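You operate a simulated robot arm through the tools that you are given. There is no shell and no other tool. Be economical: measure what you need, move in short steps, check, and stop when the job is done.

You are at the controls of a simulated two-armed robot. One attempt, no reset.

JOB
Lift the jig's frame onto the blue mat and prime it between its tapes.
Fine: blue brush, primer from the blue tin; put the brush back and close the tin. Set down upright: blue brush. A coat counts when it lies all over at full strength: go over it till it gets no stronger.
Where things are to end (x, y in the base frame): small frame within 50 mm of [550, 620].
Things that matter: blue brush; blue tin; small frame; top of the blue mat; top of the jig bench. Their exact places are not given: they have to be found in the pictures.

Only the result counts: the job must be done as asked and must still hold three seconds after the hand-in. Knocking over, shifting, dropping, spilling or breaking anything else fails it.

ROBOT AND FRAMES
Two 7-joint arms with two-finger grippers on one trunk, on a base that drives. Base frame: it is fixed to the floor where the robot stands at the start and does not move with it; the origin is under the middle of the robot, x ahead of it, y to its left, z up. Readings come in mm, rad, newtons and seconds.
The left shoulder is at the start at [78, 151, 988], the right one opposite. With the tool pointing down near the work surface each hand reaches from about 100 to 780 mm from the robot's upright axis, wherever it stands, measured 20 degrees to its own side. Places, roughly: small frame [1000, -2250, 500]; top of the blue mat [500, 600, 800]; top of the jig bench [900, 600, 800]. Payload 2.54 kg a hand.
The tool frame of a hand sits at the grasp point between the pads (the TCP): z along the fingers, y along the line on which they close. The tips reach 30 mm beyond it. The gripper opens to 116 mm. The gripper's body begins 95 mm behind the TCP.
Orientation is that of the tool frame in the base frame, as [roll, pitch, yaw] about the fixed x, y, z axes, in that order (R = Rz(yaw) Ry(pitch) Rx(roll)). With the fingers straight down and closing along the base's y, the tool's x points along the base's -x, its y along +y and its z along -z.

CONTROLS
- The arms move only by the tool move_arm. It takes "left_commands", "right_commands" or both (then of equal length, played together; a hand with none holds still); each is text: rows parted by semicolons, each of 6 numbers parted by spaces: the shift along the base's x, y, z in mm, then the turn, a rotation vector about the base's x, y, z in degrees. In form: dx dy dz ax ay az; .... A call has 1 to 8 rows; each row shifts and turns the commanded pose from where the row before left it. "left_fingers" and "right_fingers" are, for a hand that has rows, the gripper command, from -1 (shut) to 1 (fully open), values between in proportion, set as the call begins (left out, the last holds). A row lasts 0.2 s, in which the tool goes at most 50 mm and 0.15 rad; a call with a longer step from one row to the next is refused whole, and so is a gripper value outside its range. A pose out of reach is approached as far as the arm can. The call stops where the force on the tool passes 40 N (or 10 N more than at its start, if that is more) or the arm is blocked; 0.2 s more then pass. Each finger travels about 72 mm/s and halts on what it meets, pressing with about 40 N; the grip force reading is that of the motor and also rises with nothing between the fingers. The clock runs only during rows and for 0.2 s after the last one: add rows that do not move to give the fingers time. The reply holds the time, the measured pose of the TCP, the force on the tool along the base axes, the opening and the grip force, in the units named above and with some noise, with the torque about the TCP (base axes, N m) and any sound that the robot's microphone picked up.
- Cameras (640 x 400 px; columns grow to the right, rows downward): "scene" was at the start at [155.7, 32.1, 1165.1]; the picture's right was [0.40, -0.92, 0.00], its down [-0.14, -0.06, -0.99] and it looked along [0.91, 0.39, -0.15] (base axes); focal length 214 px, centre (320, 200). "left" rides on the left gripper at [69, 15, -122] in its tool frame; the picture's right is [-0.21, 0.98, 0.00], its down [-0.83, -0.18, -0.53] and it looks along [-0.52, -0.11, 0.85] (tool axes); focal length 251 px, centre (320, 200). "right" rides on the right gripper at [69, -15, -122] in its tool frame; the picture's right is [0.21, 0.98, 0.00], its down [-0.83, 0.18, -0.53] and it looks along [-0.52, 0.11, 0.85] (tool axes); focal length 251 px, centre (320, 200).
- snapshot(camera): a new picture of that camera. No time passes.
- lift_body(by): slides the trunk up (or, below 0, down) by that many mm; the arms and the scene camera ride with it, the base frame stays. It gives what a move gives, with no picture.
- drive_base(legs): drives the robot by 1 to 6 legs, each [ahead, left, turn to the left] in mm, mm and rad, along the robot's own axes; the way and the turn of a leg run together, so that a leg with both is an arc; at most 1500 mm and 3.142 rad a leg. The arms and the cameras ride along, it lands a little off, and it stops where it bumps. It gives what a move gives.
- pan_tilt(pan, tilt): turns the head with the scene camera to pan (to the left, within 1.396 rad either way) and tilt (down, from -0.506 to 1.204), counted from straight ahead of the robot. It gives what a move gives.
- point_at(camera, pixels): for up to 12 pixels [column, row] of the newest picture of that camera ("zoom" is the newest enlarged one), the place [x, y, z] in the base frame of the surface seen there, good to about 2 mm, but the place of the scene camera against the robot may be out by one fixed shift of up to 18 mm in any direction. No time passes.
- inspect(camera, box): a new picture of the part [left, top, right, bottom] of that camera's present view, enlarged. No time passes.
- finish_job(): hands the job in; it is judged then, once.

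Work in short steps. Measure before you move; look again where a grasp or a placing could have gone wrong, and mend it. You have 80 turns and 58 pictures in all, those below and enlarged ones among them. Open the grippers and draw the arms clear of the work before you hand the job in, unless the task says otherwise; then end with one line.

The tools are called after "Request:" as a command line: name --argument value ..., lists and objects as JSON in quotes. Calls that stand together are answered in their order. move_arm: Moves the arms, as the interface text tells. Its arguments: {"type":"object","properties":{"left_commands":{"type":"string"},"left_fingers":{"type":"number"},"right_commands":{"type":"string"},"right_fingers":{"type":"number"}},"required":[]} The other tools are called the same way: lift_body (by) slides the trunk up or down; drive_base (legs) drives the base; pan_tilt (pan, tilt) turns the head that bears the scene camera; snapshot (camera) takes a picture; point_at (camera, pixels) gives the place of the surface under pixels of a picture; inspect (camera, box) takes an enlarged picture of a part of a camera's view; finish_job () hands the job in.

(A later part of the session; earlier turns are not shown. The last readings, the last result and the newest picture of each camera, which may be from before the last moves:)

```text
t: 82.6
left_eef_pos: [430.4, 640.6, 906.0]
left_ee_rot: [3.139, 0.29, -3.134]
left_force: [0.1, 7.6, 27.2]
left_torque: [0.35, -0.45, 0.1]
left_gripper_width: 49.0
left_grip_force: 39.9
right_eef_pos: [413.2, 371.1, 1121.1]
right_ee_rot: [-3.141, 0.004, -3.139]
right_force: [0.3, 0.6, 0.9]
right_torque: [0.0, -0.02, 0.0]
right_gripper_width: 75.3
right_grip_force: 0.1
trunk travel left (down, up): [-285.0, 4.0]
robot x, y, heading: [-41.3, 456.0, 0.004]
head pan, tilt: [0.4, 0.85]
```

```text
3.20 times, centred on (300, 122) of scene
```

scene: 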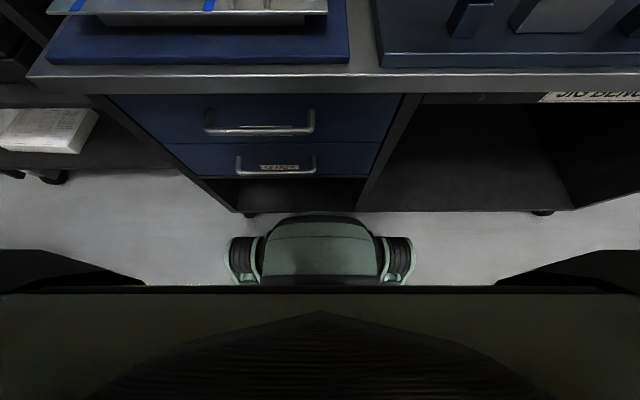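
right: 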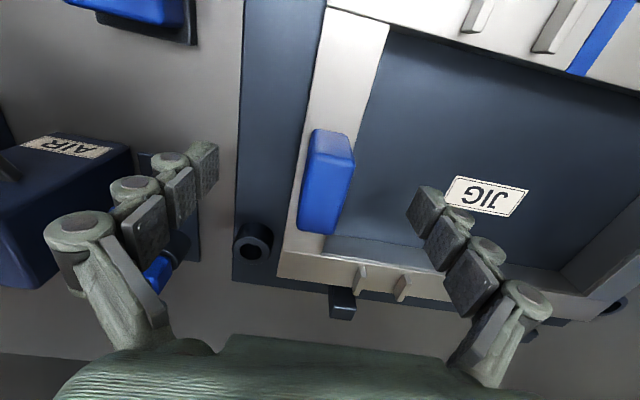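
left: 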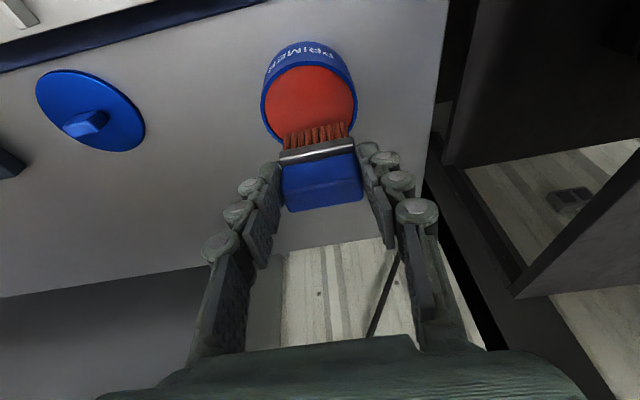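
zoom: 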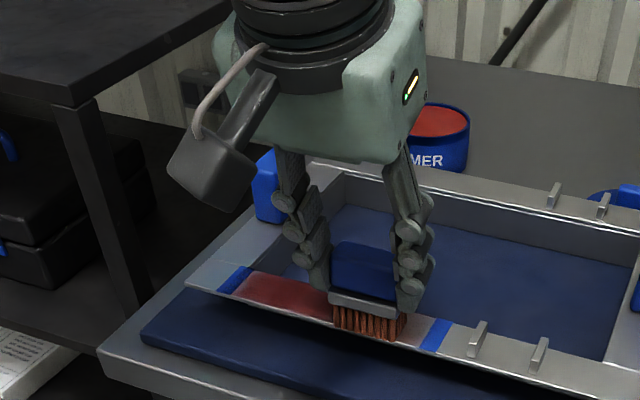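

The red coat is appearing. Force is 27 N, so I'll ease 1.5 mm, go over the right end, and work lanes 2 and 3.

Request:
move_arm --left_commands "0 -20 1.5 0 0 0; 9 0 0 0 0 0; 0 28 0 0 0 0; 0 28 0 0 0 0; 0 28 0 0 0 0; 0 28 0 0 0 0; 9 0 0 0 0 0; 0 -28 0 0 0 0"

Request:
move_arm --left_commands "0 -28 0 0 0 0; 0 -28 0 0 0 0; 0 -28 0 0 0 0; 3 0 0 0 0 0; 0 28 0 0 0 0; 0 28 0 0 0 0; 0 28 0 0 0 0; 0 28 0 0 0 0"

Request:
inspect --camera "scene" --box '[200, 60, 400, 185]'

```text
t: 84.4
left_eef_pos: [451.6, 707.7, 904.2]
left_ee_rot: [3.14, 0.287, -3.132]
left_force: [0.5, -0.1, 1.6]
left_torque: [-0.06, -0.07, -0.01]
left_gripper_width: 48.9
left_grip_force: 40.1
right_eef_pos: [415.0, 370.7, 1120.8]
right_ee_rot: [-3.14, 0.001, -3.137]
right_force: [-0.2, 0.5, -0.1]
right_torque: [0.0, 0.03, -0.01]
right_gripper_width: 75.3
right_grip_force: 0.0
trunk travel left (down, up): [-285.0, 4.0]
robot x, y, heading: [-44.1, 448.0, 0.002]
head pan, tilt: [0.4, 0.85]
```

```text
t: 86.2
left_eef_pos: [453.1, 733.0, 904.7]
left_ee_rot: [-3.141, 0.293, -3.134]
left_force: [-0.3, -4.1, 16.6]
left_torque: [-0.29, -0.12, -0.08]
left_gripper_width: 48.8
left_grip_force: 39.9
right_eef_pos: [412.7, 369.5, 1120.8]
right_ee_rot: [-3.14, 0.001, -3.138]
right_force: [0.3, -0.2, 1.0]
right_torque: [0.01, 0.01, 0.02]
right_gripper_width: 75.4
right_grip_force: 0.1
trunk travel left (down, up): [-285.0, 4.0]
robot x, y, heading: [-43.9, 449.8, 0.006]
head pan, tilt: [0.4, 0.85]
```

```text
3.20 times, centred on (300, 122) of scene
```

zoom: 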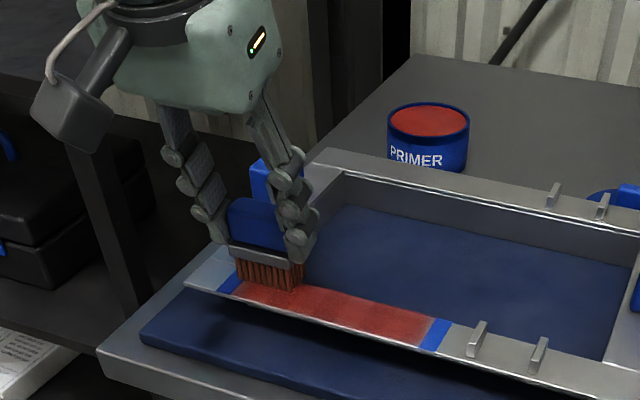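

A strong coat is building; the right end near the tape is weaker. Another round over all lanes, reaching y≈614.

Request:
move_arm --left_commands "0 -30 0 0 0 0; 0 -30 0 0 0 0; 0 -30 0 0 0 0; 0 -28 0 0 0 0; -11 0 0 0 0 0; 0 30 0 0 0 0; 0 30 0 0 0 0; 0 30 0 0 0 0"

Request:
move_arm --left_commands "0 28 0 0 0 0; -9 0 0 0 0 0; 0 -30 0 0 0 0; 0 -30 0 0 0 0; 0 -30 0 0 0 0; 0 -28 0 0 0 0; 0 28 0 0 0 0; 0 30 0 0 0 0"

Request:
move_arm --left_commands "0 30 0 0 0 0; 0 30 0 0 0 0; 0 0 20 0 0 0; 0 0 30 0 0 0; 0 0 30 0 0 0"

Request:
inspect --camera "scene" --box '[240, 100, 360, 175]'

```text
t: 88.0
left_eef_pos: [437.6, 708.6, 904.6]
left_ee_rot: [-3.141, 0.285, -3.132]
left_force: [-0.4, 0.3, -0.2]
left_torque: [0.0, 0.0, 0.02]
left_gripper_width: 48.9
left_grip_force: 39.9
right_eef_pos: [414.1, 371.9, 1121.0]
right_ee_rot: [-3.139, 0.0, -3.137]
right_force: [-1.1, 0.4, -0.7]
right_torque: [-0.05, 0.03, 0.0]
right_gripper_width: 75.4
right_grip_force: 0.0
trunk travel left (down, up): [-285.0, 4.0]
robot x, y, heading: [-47.3, 449.5, 0.005]
head pan, tilt: [0.4, 0.85]
```

```text
t: 89.8
left_eef_pos: [429.6, 675.0, 904.2]
left_ee_rot: [3.141, 0.286, -3.134]
left_force: [-0.2, 0.1, 0.1]
left_torque: [0.0, -0.02, -0.02]
left_gripper_width: 48.8
left_grip_force: 39.8
right_eef_pos: [413.4, 371.7, 1120.4]
right_ee_rot: [-3.139, -0.001, -3.137]
right_force: [-0.1, 0.0, 0.4]
right_torque: [-0.02, 0.02, 0.01]
right_gripper_width: 75.5
right_grip_force: 0.1
trunk travel left (down, up): [-285.0, 4.0]
robot x, y, heading: [-41.8, 454.7, -0.002]
head pan, tilt: [0.4, 0.85]
```

```text
t: 91.0
left_eef_pos: [427.9, 733.4, 987.6]
left_ee_rot: [3.14, 0.285, -3.133]
left_force: [0.1, 0.6, -0.8]
left_torque: [0.0, 0.0, 0.0]
left_gripper_width: 49.1
left_grip_force: 39.5
right_eef_pos: [414.8, 370.5, 1120.4]
right_ee_rot: [-3.139, 0.001, -3.138]
right_force: [0.8, 0.0, -0.4]
right_torque: [0.0, -0.02, -0.02]
right_gripper_width: 75.2
right_grip_force: 0.0
trunk travel left (down, up): [-285.0, 4.0]
robot x, y, heading: [-40.9, 449.8, 0.01]
head pan, tilt: [0.4, 0.85]
```

```text
5.33 times, centred on (300, 138) of scene
```

zoom: 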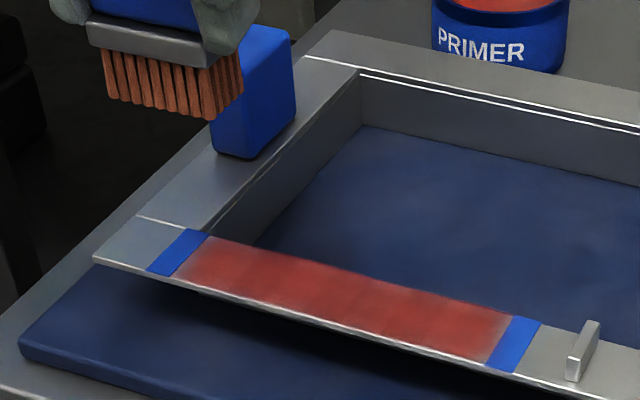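

Edges and ends are still thin, and the bristles have paled, so I'll reload. Drive ahead 108 mm and bring the brush back over the tin.

Request:
drive_base --legs '[[108, 0, -0.004]]'

Request:
move_arm --left_commands "45 -2 0 0 0 0; 45 -3 0 0 0 0; 45 -2 -5 0 0 0; 42 0 -15 0 0 0; 42 0 -17 0 0 0; 0 0 0 0 0 0"

```text
t: 92.2
left_eef_pos: [534.8, 733.6, 986.6]
left_ee_rot: [3.14, 0.284, -3.134]
left_force: [0.3, 0.1, -0.8]
left_torque: [0.0, 0.02, -0.02]
left_gripper_width: 49.0
left_grip_force: 40.0
right_eef_pos: [522.3, 370.5, 1120.1]
right_ee_rot: [-3.14, 0.0, -3.137]
right_force: [-0.7, -0.6, -0.4]
right_torque: [0.01, 0.03, -0.02]
right_gripper_width: 75.4
right_grip_force: 0.1
trunk travel left (down, up): [-285.0, 4.0]
robot x, y, heading: [59.1, 450.2, 0.003]
head pan, tilt: [0.4, 0.85]
```

```text
t: 93.6
left_eef_pos: [758.6, 724.2, 949.2]
left_ee_rot: [3.141, 0.287, -3.135]
left_force: [-0.4, -0.8, -0.3]
left_torque: [0.02, -0.06, 0.02]
left_gripper_width: 48.9
left_grip_force: 39.7
right_eef_pos: [520.4, 371.1, 1120.6]
right_ee_rot: [-3.139, 0.001, -3.137]
right_force: [-0.5, 0.1, 0.0]
right_torque: [-0.02, 0.01, 0.0]
right_gripper_width: 75.4
right_grip_force: 0.0
trunk travel left (down, up): [-285.0, 4.0]
robot x, y, heading: [62.0, 449.9, 0.004]
head pan, tilt: [0.4, 0.85]
```

Over the tin centre. Dip, lift, retreat and drive back in one sequence.

Request:
move_arm --left_commands "-3 0 -19 0 0 0; 0 0 -19 0 0 0; 0 0 -19 0 0 0; 0 0 0 0 0 0; 0 0 0 0 0 0; 0 0 12 0 0 0; 0 0 24 0 0 0; 0 0 28 0 0 0"

Request:
move_arm --left_commands "-40 -14 5 0 0 0; -42 -15 0 0 0 0; -43 -15 0 0 0 0; -43 0 0 0 0 0; -43 0 0 0 0 0; 0 0 0 0 0 0"

Request:
drive_base --legs '[[-108, 0, 0]]'

Request:
snapshot --camera "left"

```text
t: 95.4
left_eef_pos: [749.8, 728.3, 956.0]
left_ee_rot: [3.139, 0.284, -3.134]
left_force: [-0.5, 0.1, -0.7]
left_torque: [0.01, 0.01, 0.05]
left_gripper_width: 48.7
left_grip_force: 39.8
right_eef_pos: [520.0, 370.0, 1120.7]
right_ee_rot: [-3.14, 0.0, -3.139]
right_force: [0.5, -0.3, -1.0]
right_torque: [0.03, -0.05, -0.01]
right_gripper_width: 75.3
right_grip_force: 0.0
trunk travel left (down, up): [-285.0, 4.0]
robot x, y, heading: [57.5, 451.0, 0.008]
head pan, tilt: [0.4, 0.85]
```

```text
t: 96.8
left_eef_pos: [541.7, 684.5, 961.7]
left_ee_rot: [3.139, 0.285, -3.133]
left_force: [0.5, 0.1, -0.8]
left_torque: [0.02, 0.0, 0.04]
left_gripper_width: 49.1
left_grip_force: 40.2
right_eef_pos: [520.3, 371.6, 1120.4]
right_ee_rot: [-3.141, -0.001, -3.139]
right_force: [-0.1, 0.9, 0.2]
right_torque: [-0.04, -0.05, 0.02]
right_gripper_width: 75.3
right_grip_force: 0.1
trunk travel left (down, up): [-285.0, 4.0]
robot x, y, heading: [63.0, 455.5, 0.009]
head pan, tilt: [0.4, 0.85]
```

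```text
t: 98.0
left_eef_pos: [432.7, 685.5, 961.7]
left_ee_rot: [3.14, 0.286, -3.134]
left_force: [0.1, 0.7, -0.9]
left_torque: [0.0, -0.03, -0.03]
left_gripper_width: 49.0
left_grip_force: 39.9
right_eef_pos: [410.1, 369.4, 1121.8]
right_ee_rot: [-3.14, 0.003, -3.139]
right_force: [-0.4, 0.3, 0.7]
right_torque: [0.0, -0.05, 0.0]
right_gripper_width: 75.4
right_grip_force: 0.2
trunk travel left (down, up): [-285.0, 4.0]
robot x, y, heading: [-44.6, 449.9, 0.002]
head pan, tilt: [0.4, 0.85]
```

```text
10 pictures are left
```

left: 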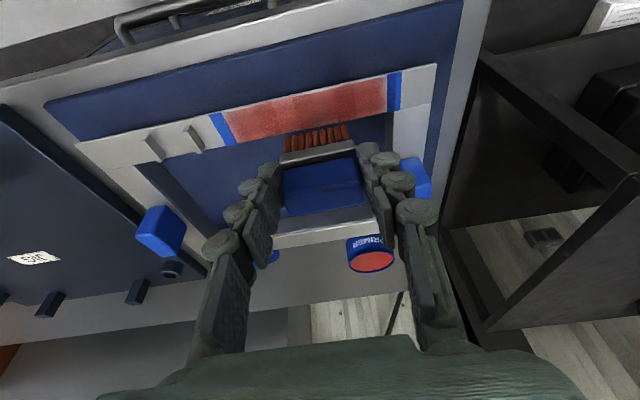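

Reloaded. From this left picture I'll get the tape and rail edges precisely.

Request:
point_at --camera "left" --pixels '[[222, 112], [234, 142], [387, 78], [389, 110], [300, 96], [300, 130], [228, 128], [388, 95], [216, 130], [395, 95], [256, 106], [345, 86]]'

```text
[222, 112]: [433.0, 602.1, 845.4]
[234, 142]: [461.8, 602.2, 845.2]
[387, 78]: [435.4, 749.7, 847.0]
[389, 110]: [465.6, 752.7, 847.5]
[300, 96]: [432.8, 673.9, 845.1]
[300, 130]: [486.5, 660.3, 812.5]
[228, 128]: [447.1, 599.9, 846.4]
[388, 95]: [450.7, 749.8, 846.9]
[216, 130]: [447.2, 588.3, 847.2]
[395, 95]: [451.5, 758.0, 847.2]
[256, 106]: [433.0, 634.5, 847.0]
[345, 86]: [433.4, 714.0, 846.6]
```

Bare zone y 602–751, rail x≈431–466. Lower to contact in the near-edge lane.

Request:
move_arm --left_commands "-5 0 -20 0 0 0; 0 0 -20 0 0 0; 0 0 -14 0 0 0; 0 0 -3 0 0 0; 0 0 -2 0 0 0; 0 0 0 0 0 0"

```text
t: 99.3
left_eef_pos: [427.3, 682.4, 902.0]
left_ee_rot: [3.139, 0.29, -3.135]
left_force: [0.6, -2.3, 10.5]
left_torque: [-0.16, -0.22, -0.03]
left_gripper_width: 49.0
left_grip_force: 40.1
right_eef_pos: [412.4, 369.2, 1120.7]
right_ee_rot: [-3.139, 0.001, -3.139]
right_force: [-0.1, 0.2, -0.6]
right_torque: [0.03, -0.01, 0.0]
right_gripper_width: 75.3
right_grip_force: 0.2
trunk travel left (down, up): [-285.0, 4.0]
robot x, y, heading: [-44.0, 453.5, 0.011]
head pan, tilt: [0.4, 0.85]
```

10 N: good pressure. Stroking four lanes over y 611–741.

Request:
move_arm --left_commands "0 29 0 0 0 0; 0 29 0 0 0 0; 0 -32 0 0 0 0; 0 -32 0 0 0 0; 0 -33 0 0 0 0; 0 -33 0 0 0 0; 10 0 0 0 0 0; 0 32 0 0 0 0"

Request:
move_arm --left_commands "0 32 0 0 0 0; 0 33 0 0 0 0; 0 33 0 0 0 0; 10 0 0 0 0 0; 0 -32 0 0 0 0; 0 -32 0 0 0 0; 0 -33 0 0 0 0; 0 -33 0 0 0 0"

Request:
move_arm --left_commands "10 0 0 0 0 0; 0 32 0 0 0 0; 0 32 0 0 0 0; 0 33 0 0 0 0; 0 33 0 0 0 0; -5 0 0 0 0 0; 0 -32 0 0 0 0; 0 -32 0 0 0 0"

```text
t: 101.2
left_eef_pos: [436.4, 643.6, 902.2]
left_ee_rot: [-3.14, 0.287, -3.134]
left_force: [-1.4, -1.9, 11.0]
left_torque: [-0.12, -0.17, -0.08]
left_gripper_width: 49.0
left_grip_force: 40.4
right_eef_pos: [410.9, 370.1, 1122.1]
right_ee_rot: [-3.14, 0.003, -3.14]
right_force: [0.6, 0.4, -0.4]
right_torque: [-0.05, 0.01, 0.0]
right_gripper_width: 75.5
right_grip_force: 0.1
trunk travel left (down, up): [-285.0, 4.0]
robot x, y, heading: [-44.6, 451.7, 0.008]
head pan, tilt: [0.4, 0.85]
```

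```text
t: 103.0
left_eef_pos: [449.6, 611.5, 903.8]
left_ee_rot: [-3.14, 0.283, -3.133]
left_force: [0.4, 0.0, -0.4]
left_torque: [0.02, 0.0, 0.0]
left_gripper_width: 49.0
left_grip_force: 39.4
right_eef_pos: [413.0, 369.7, 1119.6]
right_ee_rot: [-3.14, 0.001, -3.14]
right_force: [0.9, 0.0, -0.1]
right_torque: [0.02, 0.0, 0.02]
right_gripper_width: 75.4
right_grip_force: 0.1
trunk travel left (down, up): [-285.0, 4.0]
robot x, y, heading: [-44.9, 450.1, 0.005]
head pan, tilt: [0.4, 0.85]
```

```text
t: 104.8
left_eef_pos: [454.7, 676.5, 904.7]
left_ee_rot: [3.14, 0.283, -3.133]
left_force: [-0.3, 0.3, 0.1]
left_torque: [-0.01, 0.02, 0.06]
left_gripper_width: 48.9
left_grip_force: 40.4
right_eef_pos: [413.6, 369.8, 1121.4]
right_ee_rot: [-3.139, 0.0, -3.14]
right_force: [-0.5, -0.1, -0.4]
right_torque: [0.03, -0.02, -0.01]
right_gripper_width: 75.2
right_grip_force: 0.0
trunk travel left (down, up): [-285.0, 4.0]
robot x, y, heading: [-45.8, 449.9, 0.003]
head pan, tilt: [0.4, 0.85]
```

Contact was lost in the inner lanes (z≈904.5). Press 2.5 mm lower and go over them again.

Request:
move_arm --left_commands "0 0 -2.5 0 0 0; 0 -32 0 0 0 0; 0 -32 0 0 0 0; 0 32 0 0 0 0; 0 32 0 0 0 0; 0 33 0 0 0 0; 0 33 0 0 0 0; 0 0 0 0 0 0"

Request:
move_arm --left_commands "0 -32 0 0 0 0; 0 -32 0 0 0 0; 0 -33 0 0 0 0; 0 -33 0 0 0 0; -9 0 0 0 0 0; 0 32 0 0 0 0; 0 32 0 0 0 0; 0 33 0 0 0 0"

Request:
inspect --camera "scene" --box '[240, 60, 360, 135]'

```text
t: 106.5
left_eef_pos: [456.2, 743.1, 901.4]
left_ee_rot: [3.141, 0.29, -3.134]
left_force: [0.3, -3.8, 13.2]
left_torque: [-0.3, -0.17, -0.04]
left_gripper_width: 49.0
left_grip_force: 39.9
right_eef_pos: [411.5, 369.1, 1119.9]
right_ee_rot: [-3.14, 0.002, -3.139]
right_force: [0.7, 0.4, 0.7]
right_torque: [-0.02, 0.0, 0.0]
right_gripper_width: 75.3
right_grip_force: 0.0
trunk travel left (down, up): [-285.0, 4.0]
robot x, y, heading: [-46.3, 452.9, 0.006]
head pan, tilt: [0.4, 0.85]
```

```text
t: 108.3
left_eef_pos: [445.6, 709.5, 902.3]
left_ee_rot: [3.14, 0.294, -3.139]
left_force: [-0.2, -9.1, 29.6]
left_torque: [-0.42, -0.19, -0.07]
left_gripper_width: 49.2
left_grip_force: 39.3
right_eef_pos: [410.1, 369.0, 1122.1]
right_ee_rot: [-3.141, 0.004, -3.14]
right_force: [-0.5, 1.2, -0.1]
right_torque: [0.01, 0.0, 0.01]
right_gripper_width: 75.4
right_grip_force: 0.0
trunk travel left (down, up): [-285.0, 4.0]
robot x, y, heading: [-45.9, 452.1, 0.009]
head pan, tilt: [0.4, 0.85]
```

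```text
5.33 times, centred on (300, 98) of scene
```

zoom: 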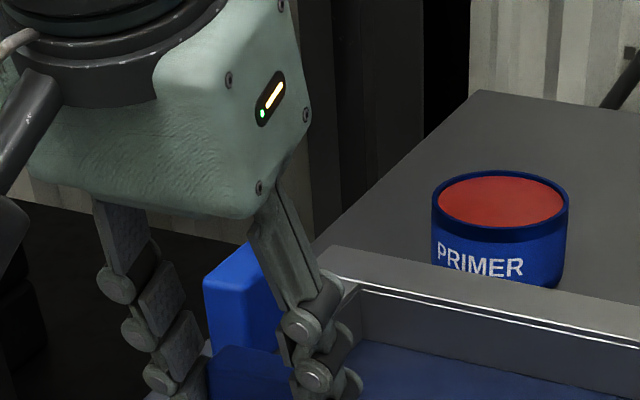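

Picture box was off. I'll ease 1 mm, finish the middle and near lanes, lift, and look.

Request:
move_arm --left_commands "0 32 1 0 0 0; -9 0 0 0 0 0; 0 -32 0 0 0 0; 0 -33 0 0 0 0; 0 -33 0 0 0 0; 0 -33 0 0 0 0; -9 0 0 0 0 0; 0 33 0 0 0 0"

Request:
move_arm --left_commands "0 33 0 0 0 0; 0 33 0 0 0 0; 0 33 0 0 0 0; 0 0 20 0 0 0; 0 0 40 0 0 0; 0 0 30 0 0 0"

Request:
inspect --camera "scene" --box '[240, 100, 360, 175]'

```text
t: 110.2
left_eef_pos: [423.7, 642.8, 900.7]
left_ee_rot: [-3.141, 0.289, -3.134]
left_force: [-0.9, -4.5, 19.7]
left_torque: [-0.04, -0.26, -0.12]
left_gripper_width: 48.7
left_grip_force: 40.3
right_eef_pos: [410.5, 369.5, 1120.0]
right_ee_rot: [-3.139, 0.002, -3.138]
right_force: [0.1, -0.3, -0.1]
right_torque: [-0.02, -0.04, -0.02]
right_gripper_width: 75.7
right_grip_force: 0.1
trunk travel left (down, up): [-285.0, 4.0]
robot x, y, heading: [-46.5, 447.3, 0.008]
head pan, tilt: [0.4, 0.85]
```

```text
t: 111.5
left_eef_pos: [425.7, 745.7, 991.1]
left_ee_rot: [3.141, 0.285, -3.136]
left_force: [0.9, 0.2, -0.5]
left_torque: [0.04, -0.01, 0.02]
left_gripper_width: 48.9
left_grip_force: 39.9
right_eef_pos: [412.2, 370.3, 1120.3]
right_ee_rot: [-3.14, 0.0, -3.139]
right_force: [-0.1, -0.4, -0.5]
right_torque: [0.01, -0.02, 0.0]
right_gripper_width: 75.2
right_grip_force: 0.1
trunk travel left (down, up): [-285.0, 4.0]
robot x, y, heading: [-44.5, 449.5, 0.007]
head pan, tilt: [0.4, 0.85]
```

```text
5.33 times, centred on (300, 138) of scene
```

zoom: 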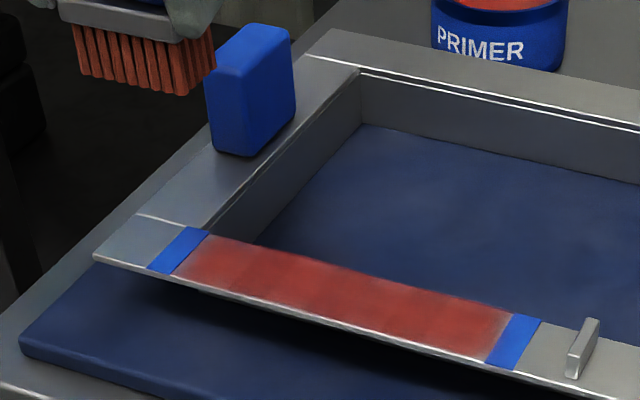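

More even; the edges and left end still look a bit thin. Another full round with wider lanes (x 422–460, y 606–748).

Request:
move_arm --left_commands "-3 0 -40 0 0 0; 0 0 -35 0 0 0; 0 0 -13 0 0 0; 0 0 -3 0 0 0; 0 -34 0 0 0 0; 0 -35 0 0 0 0; 0 -35 0 0 0 0; 0 -35 0 0 0 0"

Request:
move_arm --left_commands "8 0 0 0 0 0; 0 35 0 0 0 0; 0 35 0 0 0 0; 0 35 0 0 0 0; 0 35 0 0 0 0; 8 0 -0.5 0 0 0; 0 -35 0 0 0 0; 0 -35 0 0 0 0"

Request:
move_arm --left_commands "0 -35 0 0 0 0; 0 -35 0 0 0 0; 8 0 -1 0 0 0; 0 35 0 0 0 0; 0 35 0 0 0 0; 0 35 0 0 0 0; 0 35 0 0 0 0; 10 0 -0.5 0 0 0"

Request:
move_arm --left_commands "0 -35 0 0 0 0; 0 -35 0 0 0 0; 0 -35 0 0 0 0; 0 -35 0 0 0 0; 0 35 0 0 0 0; 0 35 0 0 0 0; 0 35 0 0 0 0; 0 35 0 0 0 0"

```text
t: 113.3
left_eef_pos: [421.8, 606.0, 901.4]
left_ee_rot: [-3.141, 0.286, -3.135]
left_force: [0.4, 2.7, 14.9]
left_torque: [0.2, -0.25, 0.09]
left_gripper_width: 49.2
left_grip_force: 40.3
right_eef_pos: [411.7, 371.0, 1120.7]
right_ee_rot: [-3.14, 0.001, -3.14]
right_force: [0.1, -0.6, -0.1]
right_torque: [0.0, 0.04, 0.02]
right_gripper_width: 75.5
right_grip_force: 0.0
trunk travel left (down, up): [-285.0, 4.0]
robot x, y, heading: [-49.0, 447.8, 0.002]
head pan, tilt: [0.4, 0.85]
```

```text
t: 115.2
left_eef_pos: [440.9, 675.3, 901.8]
left_ee_rot: [3.14, 0.291, -3.135]
left_force: [0.4, 4.9, 18.2]
left_torque: [0.19, -0.17, 0.09]
left_gripper_width: 48.8
left_grip_force: 40.0
right_eef_pos: [411.1, 370.6, 1121.4]
right_ee_rot: [-3.14, 0.001, -3.139]
right_force: [0.6, -0.2, 0.2]
right_torque: [0.0, -0.03, -0.02]
right_gripper_width: 75.6
right_grip_force: 0.1
trunk travel left (down, up): [-285.0, 4.0]
robot x, y, heading: [-46.8, 451.5, 0.003]
head pan, tilt: [0.4, 0.85]
```

```text
t: 117.0
left_eef_pos: [454.9, 742.5, 900.4]
left_ee_rot: [3.135, 0.292, -3.134]
left_force: [-9.1, -0.2, 29.1]
left_torque: [0.04, 0.3, 0.08]
left_gripper_width: 48.8
left_grip_force: 39.8
right_eef_pos: [408.6, 368.7, 1121.9]
right_ee_rot: [-3.14, 0.004, -3.137]
right_force: [1.1, -0.2, 0.7]
right_torque: [-0.02, -0.01, -0.01]
right_gripper_width: 75.3
right_grip_force: 0.0
trunk travel left (down, up): [-285.0, 4.0]
robot x, y, heading: [-42.9, 447.1, 0.007]
head pan, tilt: [0.4, 0.85]
```

```text
t: 118.8
left_eef_pos: [457.7, 746.2, 900.9]
left_ee_rot: [3.14, 0.288, -3.137]
left_force: [-0.3, -5.1, 19.1]
left_torque: [-0.31, -0.14, -0.05]
left_gripper_width: 49.0
left_grip_force: 40.0
right_eef_pos: [410.0, 368.7, 1122.1]
right_ee_rot: [-3.14, 0.001, -3.141]
right_force: [-0.2, 0.3, -0.5]
right_torque: [0.01, -0.02, 0.01]
right_gripper_width: 75.5
right_grip_force: 0.1
trunk travel left (down, up): [-285.0, 4.0]
robot x, y, heading: [-45.2, 454.8, 0.002]
head pan, tilt: [0.4, 0.85]
```

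Good pressure throughout. Lift and look.

Request:
move_arm --left_commands "0 0 20 0 0 0; 0 0 40 0 0 0; 0 0 30 0 0 0"

Request:
inspect --camera "scene" --box '[250, 125, 350, 187]'

```text
t: 119.5
left_eef_pos: [455.2, 746.9, 990.0]
left_ee_rot: [3.141, 0.284, -3.135]
left_force: [-0.3, 0.4, -0.5]
left_torque: [0.0, 0.01, -0.05]
left_gripper_width: 48.8
left_grip_force: 39.6
right_eef_pos: [412.2, 370.5, 1119.1]
right_ee_rot: [-3.141, 0.001, -3.138]
right_force: [-0.7, 0.7, -0.2]
right_torque: [-0.02, 0.01, 0.01]
right_gripper_width: 75.6
right_grip_force: 0.0
trunk travel left (down, up): [-285.0, 4.0]
robot x, y, heading: [-46.3, 449.8, 0.004]
head pan, tilt: [0.4, 0.85]
```

```text
6.40 times, centred on (300, 156) of scene
```

zoom: 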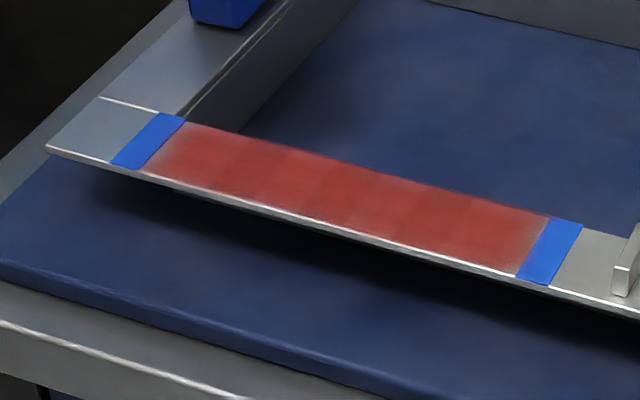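

It looks nearly uniform, with the left cells slightly darker. I'll reload once more and make a final round to be sure it gets no stronger.

Request:
drive_base --legs '[[108, 0, 0]]'

Request:
move_arm --left_commands "45 -5 0 0 0 0; 45 -5 0 0 0 0; 45 -5 0 0 0 0; 30 -4 -19 0 0 0; 29 -4 -19 0 0 0; 0 0 0 0 0 0"

```text
t: 120.7
left_eef_pos: [562.8, 747.2, 988.4]
left_ee_rot: [3.141, 0.283, -3.133]
left_force: [1.0, -0.3, -0.2]
left_torque: [0.02, 0.04, 0.01]
left_gripper_width: 48.9
left_grip_force: 40.1
right_eef_pos: [518.5, 369.8, 1120.2]
right_ee_rot: [-3.141, 0.0, -3.139]
right_force: [0.0, -0.1, 0.3]
right_torque: [0.0, 0.08, -0.03]
right_gripper_width: 75.3
right_grip_force: 0.1
trunk travel left (down, up): [-285.0, 4.0]
robot x, y, heading: [59.2, 452.1, 0.009]
head pan, tilt: [0.4, 0.85]
```

```text
t: 122.1
left_eef_pos: [754.5, 721.3, 953.8]
left_ee_rot: [3.139, 0.287, -3.135]
left_force: [-0.1, 0.1, -0.4]
left_torque: [-0.01, 0.0, -0.02]
left_gripper_width: 48.9
left_grip_force: 40.7
right_eef_pos: [516.7, 369.8, 1121.0]
right_ee_rot: [-3.14, 0.003, -3.14]
right_force: [0.2, -0.4, 0.3]
right_torque: [-0.01, 0.0, -0.01]
right_gripper_width: 75.3
right_grip_force: 0.0
trunk travel left (down, up): [-285.0, 4.0]
robot x, y, heading: [59.9, 451.7, 0.003]
head pan, tilt: [0.4, 0.85]
```

Over the tin again: dip, return and lower to contact.

Request:
move_arm --left_commands "0 2 -20 0 0 0; 0 0 -20 0 0 0; 0 0 -20 0 0 0; 0 0 0 0 0 0; 0 0 0 0 0 0; 0 0 12 0 0 0; 0 0 24 0 0 0; 0 0 28 0 0 0"

Request:
move_arm --left_commands "-40 -14 5 0 0 0; -42 -15 0 0 0 0; -43 -15 0 0 0 0; -43 0 0 0 0 0; -46 0 0 0 0 0; 0 0 0 0 0 0"

Request:
drive_base --legs '[[-108, 0, 0]]'

Request:
move_arm --left_commands "0 0 -30 0 0 0; 0 0 -20 0 0 0; 0 0 -4 0 0 0; 0 0 0 0 0 0"

```text
t: 123.9
left_eef_pos: [752.8, 726.7, 953.7]
left_ee_rot: [3.142, 0.284, -3.134]
left_force: [0.3, -0.1, 0.3]
left_torque: [0.0, 0.01, 0.01]
left_gripper_width: 48.9
left_grip_force: 40.0
right_eef_pos: [516.7, 368.8, 1119.8]
right_ee_rot: [-3.14, -0.001, -3.14]
right_force: [-0.3, -0.1, -0.2]
right_torque: [-0.04, 0.01, -0.01]
right_gripper_width: 75.4
right_grip_force: 0.1
trunk travel left (down, up): [-285.0, 4.0]
robot x, y, heading: [61.3, 449.0, 0.002]
head pan, tilt: [0.4, 0.85]
```

```text
t: 125.3
left_eef_pos: [545.3, 677.1, 960.4]
left_ee_rot: [3.141, 0.283, -3.134]
left_force: [0.2, -0.7, -0.3]
left_torque: [-0.06, -0.02, 0.02]
left_gripper_width: 48.6
left_grip_force: 40.5
right_eef_pos: [518.5, 370.3, 1120.1]
right_ee_rot: [-3.139, -0.002, -3.14]
right_force: [-0.1, -0.7, 0.2]
right_torque: [0.01, 0.0, -0.02]
right_gripper_width: 75.4
right_grip_force: 0.0
trunk travel left (down, up): [-285.0, 4.0]
robot x, y, heading: [60.6, 452.2, 0.005]
head pan, tilt: [0.4, 0.85]
```

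```text
t: 126.5
left_eef_pos: [434.5, 676.7, 961.2]
left_ee_rot: [3.139, 0.286, -3.134]
left_force: [0.1, 0.4, -0.3]
left_torque: [0.04, -0.01, 0.0]
left_gripper_width: 48.8
left_grip_force: 40.0
right_eef_pos: [406.9, 370.3, 1121.8]
right_ee_rot: [-3.139, 0.002, -3.14]
right_force: [-0.3, 0.7, 0.2]
right_torque: [0.01, -0.02, -0.01]
right_gripper_width: 75.4
right_grip_force: 0.0
trunk travel left (down, up): [-285.0, 4.0]
robot x, y, heading: [-47.2, 451.7, 0.004]
head pan, tilt: [0.4, 0.85]
```

```text
t: 127.5
left_eef_pos: [435.1, 675.8, 906.6]
left_ee_rot: [3.141, 0.286, -3.135]
left_force: [0.7, -0.7, -0.2]
left_torque: [-0.03, 0.02, 0.02]
left_gripper_width: 48.8
left_grip_force: 40.1
right_eef_pos: [408.4, 370.8, 1121.5]
right_ee_rot: [-3.14, 0.001, -3.14]
right_force: [0.5, 0.6, -0.3]
right_torque: [0.01, 0.01, -0.01]
right_gripper_width: 75.5
right_grip_force: 0.1
trunk travel left (down, up): [-285.0, 4.0]
robot x, y, heading: [-50.6, 448.7, 0.007]
head pan, tilt: [0.4, 0.85]
```

Final round: press to z≈900.5 and cover all lanes, both ways.

Request:
move_arm --left_commands "-12 0 -5 0 0 0; 0 35 -1 0 0 0; 0 36 0 0 0 0; 0 -35 0 0 0 0; 0 -35 0 0 0 0; 0 -35 0 0 0 0; 0 -36 0 0 0 0; 8 0 0 0 0 0"

Request:
move_arm --left_commands "0 35 0 0 0 0; 0 35 0 0 0 0; 0 35 0 0 0 0; 0 36 0 0 0 0; 9 0 -0.5 0 0 0; 0 -35 0 0 0 0; 0 -35 0 0 0 0; 0 -35 0 0 0 0"

Request:
move_arm --left_commands "0 -36 0 0 0 0; 9 0 -0.5 0 0 0; 0 35 0 0 0 0; 0 35 0 0 0 0; 0 35 0 0 0 0; 0 36 0 0 0 0; 9 0 -0.5 0 0 0; 0 -35 0 0 0 0"

Request:
move_arm --left_commands "0 -35 0 0 0 0; 0 -35 0 0 0 0; 0 -36 0 0 0 0; 0 35 0 0 0 0; 0 35 0 0 0 0; 0 35 0 0 0 0; 0 36 0 0 0 0; -18 0 0.5 0 0 0"

Request:
move_arm --left_commands "0 -35 0 0 0 0; 0 -35 0 0 0 0; 0 -35 0 0 0 0; 0 -36 0 0 0 0; 0 0 20 0 0 0; 0 0 40 0 0 0; 0 0 30 0 0 0"

Request:
inspect --camera "scene" --box '[250, 125, 350, 187]'

```text
t: 129.3
left_eef_pos: [428.4, 606.8, 900.0]
left_ee_rot: [3.142, 0.285, -3.135]
left_force: [-0.1, -0.6, 0.2]
left_torque: [-0.01, -0.01, 0.0]
left_gripper_width: 48.7
left_grip_force: 39.8
right_eef_pos: [409.2, 370.1, 1120.3]
right_ee_rot: [3.141, 0.0, -3.139]
right_force: [-1.1, 0.3, 0.8]
right_torque: [0.0, -0.02, -0.02]
right_gripper_width: 75.2
right_grip_force: 0.0
trunk travel left (down, up): [-285.0, 4.0]
robot x, y, heading: [-47.5, 452.9, 0.004]
head pan, tilt: [0.4, 0.85]
```

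```text
t: 131.1
left_eef_pos: [441.2, 640.0, 900.1]
left_ee_rot: [3.139, 0.286, -3.134]
left_force: [-0.2, 0.5, -0.8]
left_torque: [0.03, 0.0, 0.03]
left_gripper_width: 49.1
left_grip_force: 40.4
right_eef_pos: [408.1, 368.6, 1119.7]
right_ee_rot: [-3.139, -0.001, -3.14]
right_force: [0.2, -0.5, 0.1]
right_torque: [0.02, 0.04, -0.01]
right_gripper_width: 75.5
right_grip_force: 0.0
trunk travel left (down, up): [-285.0, 4.0]
robot x, y, heading: [-50.7, 450.9, 0.004]
head pan, tilt: [0.4, 0.85]
```

```text
t: 132.9
left_eef_pos: [458.4, 710.9, 900.3]
left_ee_rot: [3.141, 0.286, -3.134]
left_force: [-0.5, 0.3, -1.6]
left_torque: [0.05, -0.04, 0.02]
left_gripper_width: 49.0
left_grip_force: 40.7
right_eef_pos: [408.8, 368.6, 1119.8]
right_ee_rot: [-3.141, 0.0, -3.14]
right_force: [-0.6, -0.4, 1.1]
right_torque: [0.03, 0.04, 0.01]
right_gripper_width: 75.5
right_grip_force: 0.1
trunk travel left (down, up): [-285.0, 4.0]
robot x, y, heading: [-49.3, 452.8, -0.0]
head pan, tilt: [0.4, 0.85]
```

```text
t: 134.7
left_eef_pos: [439.7, 747.1, 898.2]
left_ee_rot: [3.141, 0.284, -3.136]
left_force: [-0.7, -0.5, 1.4]
left_torque: [-0.06, -0.01, -0.04]
left_gripper_width: 48.8
left_grip_force: 40.3
right_eef_pos: [408.1, 370.4, 1121.6]
right_ee_rot: [-3.14, 0.001, -3.139]
right_force: [0.8, -1.3, 0.4]
right_torque: [0.01, 0.0, -0.02]
right_gripper_width: 75.3
right_grip_force: 0.2
trunk travel left (down, up): [-285.0, 4.0]
robot x, y, heading: [-46.1, 448.9, 0.001]
head pan, tilt: [0.4, 0.85]
```

```text
t: 136.3
left_eef_pos: [440.1, 607.6, 989.5]
left_ee_rot: [3.139, 0.285, -3.134]
left_force: [-0.2, 0.4, -0.7]
left_torque: [0.02, 0.0, 0.01]
left_gripper_width: 48.8
left_grip_force: 39.9
right_eef_pos: [408.2, 369.9, 1120.6]
right_ee_rot: [-3.139, 0.0, -3.14]
right_force: [0.1, -0.1, -0.4]
right_torque: [0.03, -0.02, 0.01]
right_gripper_width: 75.7
right_grip_force: 0.0
trunk travel left (down, up): [-285.0, 4.0]
robot x, y, heading: [-48.4, 451.1, 0.006]
head pan, tilt: [0.4, 0.85]
```

```text
6.40 times, centred on (300, 156) of scene
```

zoom: 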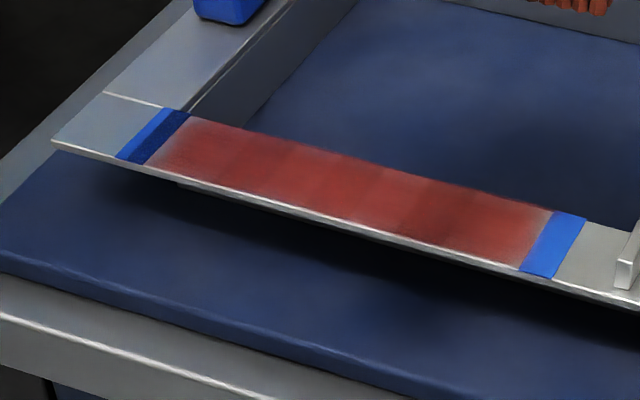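

No force was felt: the brush has slid up a little in the grip, so this round barely touched. I'll find contact again and measure.

Request:
move_arm --left_commands "-10 4 -40 0 0 0; -7 0 -35 0 0 0; 0 0 -15 0 0 0; 0 0 -2 0 0 0; 0 0 -1 0 0 0; 0 0 0 0 0 0"

```text
t: 137.7
left_eef_pos: [422.9, 611.9, 898.2]
left_ee_rot: [3.139, 0.288, -3.135]
left_force: [1.0, 2.0, 7.0]
left_torque: [-0.02, -0.21, 0.05]
left_gripper_width: 48.8
left_grip_force: 40.0
right_eef_pos: [408.4, 370.6, 1121.7]
right_ee_rot: [-3.139, 0.003, -3.14]
right_force: [-0.8, -0.6, -0.7]
right_torque: [0.03, 0.02, 0.02]
right_gripper_width: 75.4
right_grip_force: 0.1
trunk travel left (down, up): [-285.0, 4.0]
robot x, y, heading: [-49.4, 451.8, 0.004]
head pan, tilt: [0.4, 0.85]
```

Contact with 7 N at z≈898. Pressing 1 mm more and doing the round with real contact.

Request:
move_arm --left_commands "0 -5 -1 0 0 0; 0 35 0 0 0 0; 0 35 0 0 0 0; 0 35 0 0 0 0; 0 36 0 0 0 0; 8 0 -0.5 0 0 0; 0 -35 0 0 0 0; 0 -35 0 0 0 0"

Request:
move_arm --left_commands "0 -35 0 0 0 0; 0 -36 0 0 0 0; 9 0 -0.5 0 0 0; 0 35 0 0 0 0; 0 35 0 0 0 0; 0 35 0 0 0 0; 0 36 0 0 0 0; 9 0 -0.5 0 0 0"

Request:
move_arm --left_commands "0 -35 0 0 0 0; 0 -35 0 0 0 0; 0 -35 0 0 0 0; 0 -36 0 0 0 0; 8 0 -0.5 0 0 0; 0 35 0 0 0 0; 0 35 0 0 0 0; 0 35 0 0 0 0"

Request:
move_arm --left_commands "0 36 0 0 0 0; -17 0 0 0 0 0; 0 -35 0 0 0 0; 0 -35 0 0 0 0; 0 -35 0 0 0 0; 0 -36 0 0 0 0; -14 0 0 0 0 0; 0 35 0 0 0 0"

Request:
move_arm --left_commands "0 35 0 0 0 0; 0 35 0 0 0 0; 0 36 0 0 0 0; 0 0 20 0 0 0; 0 0 40 0 0 0; 0 0 30 0 0 0"

Request:
inspect --camera "scene" --box '[250, 125, 350, 187]'

```text
t: 139.5
left_eef_pos: [429.4, 679.5, 896.4]
left_ee_rot: [3.138, 0.292, -3.132]
left_force: [0.7, 10.7, 33.1]
left_torque: [0.38, -0.71, 0.2]
left_gripper_width: 49.1
left_grip_force: 40.1
right_eef_pos: [406.5, 369.6, 1121.5]
right_ee_rot: [-3.141, 0.004, -3.139]
right_force: [0.7, 0.3, -0.1]
right_torque: [-0.02, 0.0, -0.01]
right_gripper_width: 75.3
right_grip_force: 0.0
trunk travel left (down, up): [-285.0, 4.0]
robot x, y, heading: [-50.9, 450.7, 0.006]
head pan, tilt: [0.4, 0.85]
```

```text
t: 141.3
left_eef_pos: [448.2, 744.1, 896.1]
left_ee_rot: [3.136, 0.288, -3.135]
left_force: [-9.3, -1.5, 27.4]
left_torque: [-0.06, 0.17, -0.01]
left_gripper_width: 48.8
left_grip_force: 40.2
right_eef_pos: [406.4, 369.3, 1121.9]
right_ee_rot: [3.14, 0.003, -3.137]
right_force: [-0.4, -0.4, 0.0]
right_torque: [-0.04, -0.01, -0.01]
right_gripper_width: 75.5
right_grip_force: 0.1
trunk travel left (down, up): [-285.0, 4.0]
robot x, y, heading: [-51.6, 452.7, 0.003]
head pan, tilt: [0.4, 0.85]
```

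```text
t: 143.1
left_eef_pos: [458.2, 707.9, 897.2]
left_ee_rot: [3.138, 0.291, -3.137]
left_force: [1.0, -5.2, 22.9]
left_torque: [-0.26, -0.11, -0.07]
left_gripper_width: 48.8
left_grip_force: 40.4
right_eef_pos: [406.8, 369.1, 1121.7]
right_ee_rot: [-3.14, 0.004, -3.139]
right_force: [0.0, -0.5, 0.1]
right_torque: [0.02, -0.01, -0.04]
right_gripper_width: 75.3
right_grip_force: 0.0
trunk travel left (down, up): [-285.0, 4.0]
robot x, y, heading: [-49.8, 451.2, 0.003]
head pan, tilt: [0.4, 0.85]
```

```text
t: 144.9
left_eef_pos: [423.3, 639.2, 895.9]
left_ee_rot: [-3.138, 0.289, -3.135]
left_force: [-1.4, -6.4, 22.9]
left_torque: [-0.28, -0.37, -0.13]
left_gripper_width: 49.0
left_grip_force: 39.8
right_eef_pos: [406.8, 370.4, 1121.7]
right_ee_rot: [-3.139, 0.003, -3.141]
right_force: [0.2, 0.0, -0.6]
right_torque: [-0.04, 0.0, -0.01]
right_gripper_width: 75.6
right_grip_force: 0.1
trunk travel left (down, up): [-285.0, 4.0]
robot x, y, heading: [-49.3, 453.3, 0.004]
head pan, tilt: [0.4, 0.85]
```

```text
t: 146.3
left_eef_pos: [428.7, 748.1, 986.5]
left_ee_rot: [3.139, 0.285, -3.135]
left_force: [0.7, 0.9, -0.5]
left_torque: [-0.02, -0.03, 0.01]
left_gripper_width: 48.7
left_grip_force: 39.4
right_eef_pos: [408.4, 369.6, 1120.2]
right_ee_rot: [-3.141, 0.002, -3.139]
right_force: [-0.6, 0.6, 0.2]
right_torque: [0.0, 0.03, 0.02]
right_gripper_width: 75.5
right_grip_force: 0.0
trunk travel left (down, up): [-285.0, 4.0]
robot x, y, heading: [-49.0, 451.2, 0.006]
head pan, tilt: [0.4, 0.85]
```

```text
6.40 times, centred on (300, 156) of scene
5 turns are left
```

zoom: 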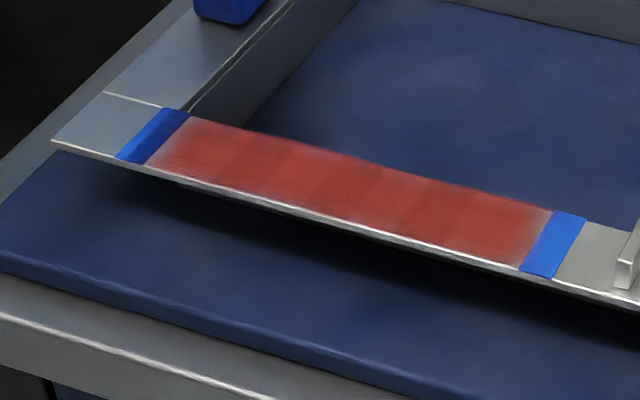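

Only 5 turns remain, so I'll stop coating and put things away. Drive to the brush's place and bring the hand above (751,597).

Request:
drive_base --legs '[[113, -121, -0.004]]'

Request:
move_arm --left_commands "43 -6 -15 0 0 0; 43 -6 -15 0 0 0; 43 -6 -15 0 0 0; 43 -6 0 0 0 0; 38 -6 0 0 0 0; 0 0 0 0 0 0"

Request:
snapshot --camera "left"

```text
t: 148.2
left_eef_pos: [544.4, 622.5, 986.5]
left_ee_rot: [3.14, 0.286, -3.138]
left_force: [0.2, -0.4, 0.5]
left_torque: [-0.01, 0.0, -0.03]
left_gripper_width: 48.7
left_grip_force: 39.8
right_eef_pos: [522.6, 244.1, 1120.9]
right_ee_rot: [-3.14, 0.0, 3.14]
right_force: [0.7, 0.1, -0.3]
right_torque: [0.01, 0.02, -0.01]
right_gripper_width: 75.6
right_grip_force: 0.0
trunk travel left (down, up): [-285.0, 4.0]
robot x, y, heading: [66.2, 329.8, 0.002]
head pan, tilt: [0.4, 0.85]
```

```text
t: 149.6
left_eef_pos: [753.7, 592.5, 942.3]
left_ee_rot: [-3.142, 0.285, -3.14]
left_force: [-0.5, -0.1, 0.0]
left_torque: [0.0, 0.01, -0.02]
left_gripper_width: 49.0
left_grip_force: 39.6
right_eef_pos: [522.4, 244.7, 1120.1]
right_ee_rot: [-3.14, 0.002, 3.14]
right_force: [-0.1, -0.2, 0.9]
right_torque: [0.01, -0.04, -0.01]
right_gripper_width: 75.2
right_grip_force: 0.1
trunk travel left (down, up): [-285.0, 4.0]
robot x, y, heading: [67.2, 330.7, 0.005]
head pan, tilt: [0.4, 0.85]
```

```text
4 pictures are left
4 turns are left
```

left: 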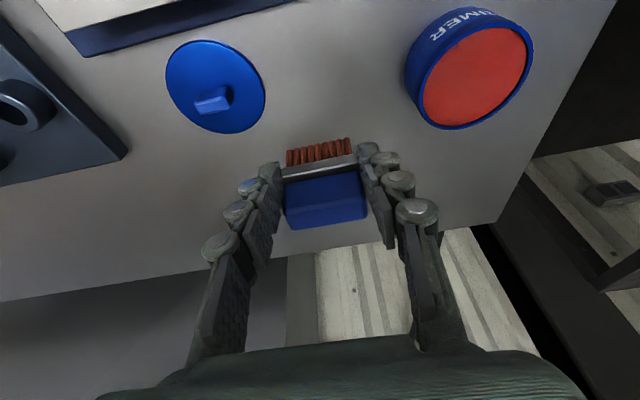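

The brush is upright and over its place. I'll set it down, release, rise, move to the lid's knob at (738,505,843) and grip it, then look.

Request:
move_arm --left_commands "-2 4 -40 0 0 0; 0 0 -33 0 0 0; 0 0 -10 0 0 0; 0 0 -4 0 0 0; 0 0 -2 0 0 0; 0 0 -2 0 0 0; 0 0 -1 0 0 0; 0 0 0 0 0 0"

Request:
move_arm --left_commands "0 0 0 0 0 0; 0 0 0 0 0 0; 0 0 0 0 0 0; 0 0 10 0 0 0; 0 0 30 0 0 0; 0 0 35 0 0 0; 0 0 0 0 0 0" --left_fingers 0.24

Request:
move_arm --left_commands "-4 -31 0 0 0 0; -5 -30 0 0 0 0; -4 -30 0 0 0 0; 0 0 -25 0 0 0; 0 0 0 0 0 0"

Request:
snapshot --camera "left"

```text
t: 151.4
left_eef_pos: [752.5, 598.1, 850.1]
left_ee_rot: [3.141, 0.286, -3.139]
left_force: [0.2, -0.1, 1.1]
left_torque: [-0.05, -0.02, 0.04]
left_gripper_width: 48.8
left_grip_force: 40.4
right_eef_pos: [523.4, 244.2, 1121.5]
right_ee_rot: [-3.139, 0.002, 3.14]
right_force: [-0.2, 0.7, -0.1]
right_torque: [0.01, 0.02, 0.0]
right_gripper_width: 75.6
right_grip_force: 0.3
trunk travel left (down, up): [-285.0, 4.0]
robot x, y, heading: [65.1, 328.7, 0.001]
head pan, tilt: [0.4, 0.85]
```

```text
t: 153.0
left_eef_pos: [752.6, 597.3, 924.6]
left_ee_rot: [3.141, 0.286, -3.138]
left_force: [0.2, 0.1, 0.7]
left_torque: [0.03, -0.02, -0.01]
left_gripper_width: 71.6
left_grip_force: 0.1
right_eef_pos: [523.7, 244.7, 1120.3]
right_ee_rot: [-3.139, 0.0, 3.141]
right_force: [-0.2, 0.1, -0.4]
right_torque: [-0.02, -0.01, 0.02]
right_gripper_width: 75.4
right_grip_force: 0.0
trunk travel left (down, up): [-285.0, 4.0]
robot x, y, heading: [61.0, 329.9, 0.001]
head pan, tilt: [0.4, 0.85]
```

```text
t: 154.2
left_eef_pos: [739.9, 506.8, 898.9]
left_ee_rot: [3.14, 0.285, -3.137]
left_force: [-0.1, -0.2, 1.0]
left_torque: [-0.01, 0.01, 0.02]
left_gripper_width: 72.0
left_grip_force: 0.0
right_eef_pos: [522.3, 243.6, 1120.5]
right_ee_rot: [-3.141, 0.001, 3.139]
right_force: [0.2, 1.2, 0.4]
right_torque: [-0.01, -0.04, -0.03]
right_gripper_width: 75.4
right_grip_force: 0.1
trunk travel left (down, up): [-285.0, 4.0]
robot x, y, heading: [66.4, 327.0, -0.002]
head pan, tilt: [0.4, 0.85]
```

```text
3 pictures are left
3 turns are left
```

left: 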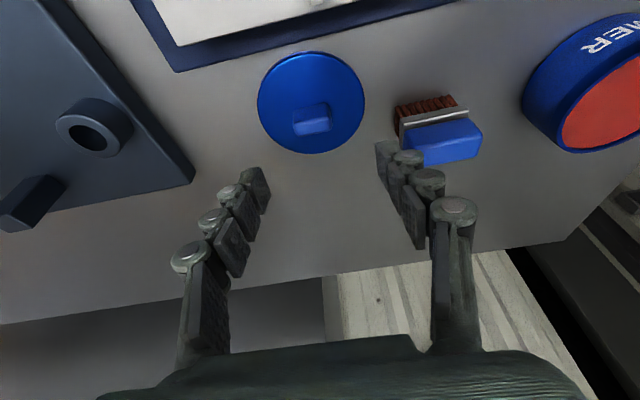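

The brush stands upright at its place. Now I'll grip the lid knob, lift, drive left and bring it over the tin.

Request:
move_arm --left_commands "-1.5 -2 -20 0 0 0; 0 0 -20 0 0 0; 0 0 -12 0 0 0; 0 0 -4.5 0 0 0; 0 0 0 0 0 0"

Request:
move_arm --left_commands "0 0 0 0 0 0; 0 0 0 0 0 0; 0 0 0 0 0 0; 0 0 0 0 0 0; 0 0 0 0 0 0" --left_fingers -1

Request:
move_arm --left_commands "0 0 5 0 0 0; 0 0 12 0 0 0; 0 0 25 0 0 0; 0 0 30 0 0 0; 0 0 20 0 0 0; 0 0 0 0 0 0"

Request:
drive_base --legs '[[0, 130, 0]]'

Request:
move_arm --left_commands "5 30 0 0 0 0; 8 30 0 0 0 0; 8 27 0 0 0 0; 0 0 0 0 0 0; 0 0 0 0 0 0"

Request:
snapshot --camera "left"

```text
t: 155.4
left_eef_pos: [736.2, 504.0, 841.7]
left_ee_rot: [-3.14, 0.286, -3.139]
left_force: [0.2, 0.1, 0.0]
left_torque: [0.03, 0.02, 0.02]
left_gripper_width: 71.9
left_grip_force: 0.1
right_eef_pos: [522.4, 244.9, 1121.1]
right_ee_rot: [-3.138, 0.002, 3.14]
right_force: [-0.6, -0.5, 0.9]
right_torque: [-0.03, 0.03, 0.01]
right_gripper_width: 75.3
right_grip_force: 0.0
trunk travel left (down, up): [-285.0, 4.0]
robot x, y, heading: [64.2, 328.9, -0.006]
head pan, tilt: [0.4, 0.85]
```

```text
t: 156.6
left_eef_pos: [735.4, 503.1, 842.2]
left_ee_rot: [-3.141, 0.288, -3.137]
left_force: [-0.2, 0.4, -0.3]
left_torque: [0.04, 0.01, 0.0]
left_gripper_width: 28.4
left_grip_force: 39.7
right_eef_pos: [522.9, 244.8, 1121.1]
right_ee_rot: [-3.141, 0.003, 3.139]
right_force: [0.2, 0.4, 0.3]
right_torque: [-0.02, 0.03, -0.02]
right_gripper_width: 75.2
right_grip_force: 0.1
trunk travel left (down, up): [-285.0, 4.0]
robot x, y, heading: [66.1, 329.2, -0.002]
head pan, tilt: [0.4, 0.85]
```

```text
t: 158.0
left_eef_pos: [736.5, 504.6, 931.9]
left_ee_rot: [3.14, 0.286, -3.138]
left_force: [-0.2, 0.3, 0.2]
left_torque: [0.05, 0.01, -0.01]
left_gripper_width: 28.7
left_grip_force: 40.1
right_eef_pos: [523.9, 245.2, 1120.1]
right_ee_rot: [-3.139, -0.001, 3.139]
right_force: [-0.3, 0.4, 0.3]
right_torque: [0.0, -0.01, 0.02]
right_gripper_width: 75.7
right_grip_force: 0.0
trunk travel left (down, up): [-285.0, 4.0]
robot x, y, heading: [64.8, 329.6, 0.003]
head pan, tilt: [0.4, 0.85]
```

```text
t: 159.8
left_eef_pos: [736.6, 628.6, 932.0]
left_ee_rot: [3.14, 0.286, -3.142]
left_force: [0.9, 0.5, -0.6]
left_torque: [0.01, -0.01, 0.05]
left_gripper_width: 28.4
left_grip_force: 40.0
right_eef_pos: [523.0, 370.2, 1120.2]
right_ee_rot: [-3.141, -0.002, 3.136]
right_force: [-0.1, 0.4, 0.4]
right_torque: [-0.02, 0.02, 0.02]
right_gripper_width: 75.4
right_grip_force: 0.1
trunk travel left (down, up): [-285.0, 4.0]
robot x, y, heading: [66.1, 452.2, -0.008]
head pan, tilt: [0.4, 0.85]
```

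```text
t: 161.0
left_eef_pos: [758.1, 715.0, 931.8]
left_ee_rot: [3.139, 0.287, 3.141]
left_force: [0.3, 0.1, -0.2]
left_torque: [-0.03, -0.03, -0.02]
left_gripper_width: 28.3
left_grip_force: 39.9
right_eef_pos: [522.2, 369.0, 1120.4]
right_ee_rot: [-3.14, 0.0, 3.135]
right_force: [-0.4, 0.4, 0.3]
right_torque: [0.0, -0.01, -0.04]
right_gripper_width: 75.2
right_grip_force: 0.0
trunk travel left (down, up): [-285.0, 4.0]
robot x, y, heading: [68.4, 453.8, -0.003]
head pan, tilt: [0.4, 0.85]
```

```text
2 pictures are left
2 turns are left
```

left: 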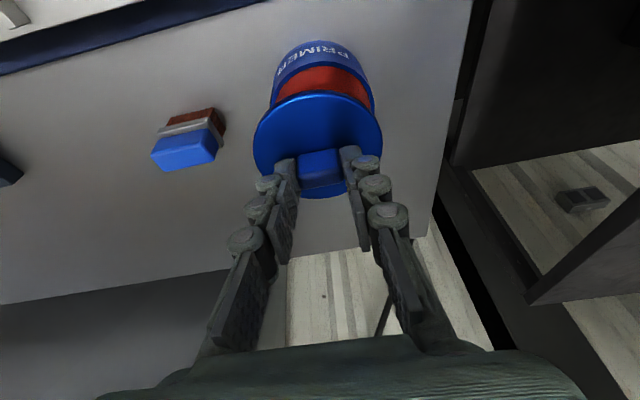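

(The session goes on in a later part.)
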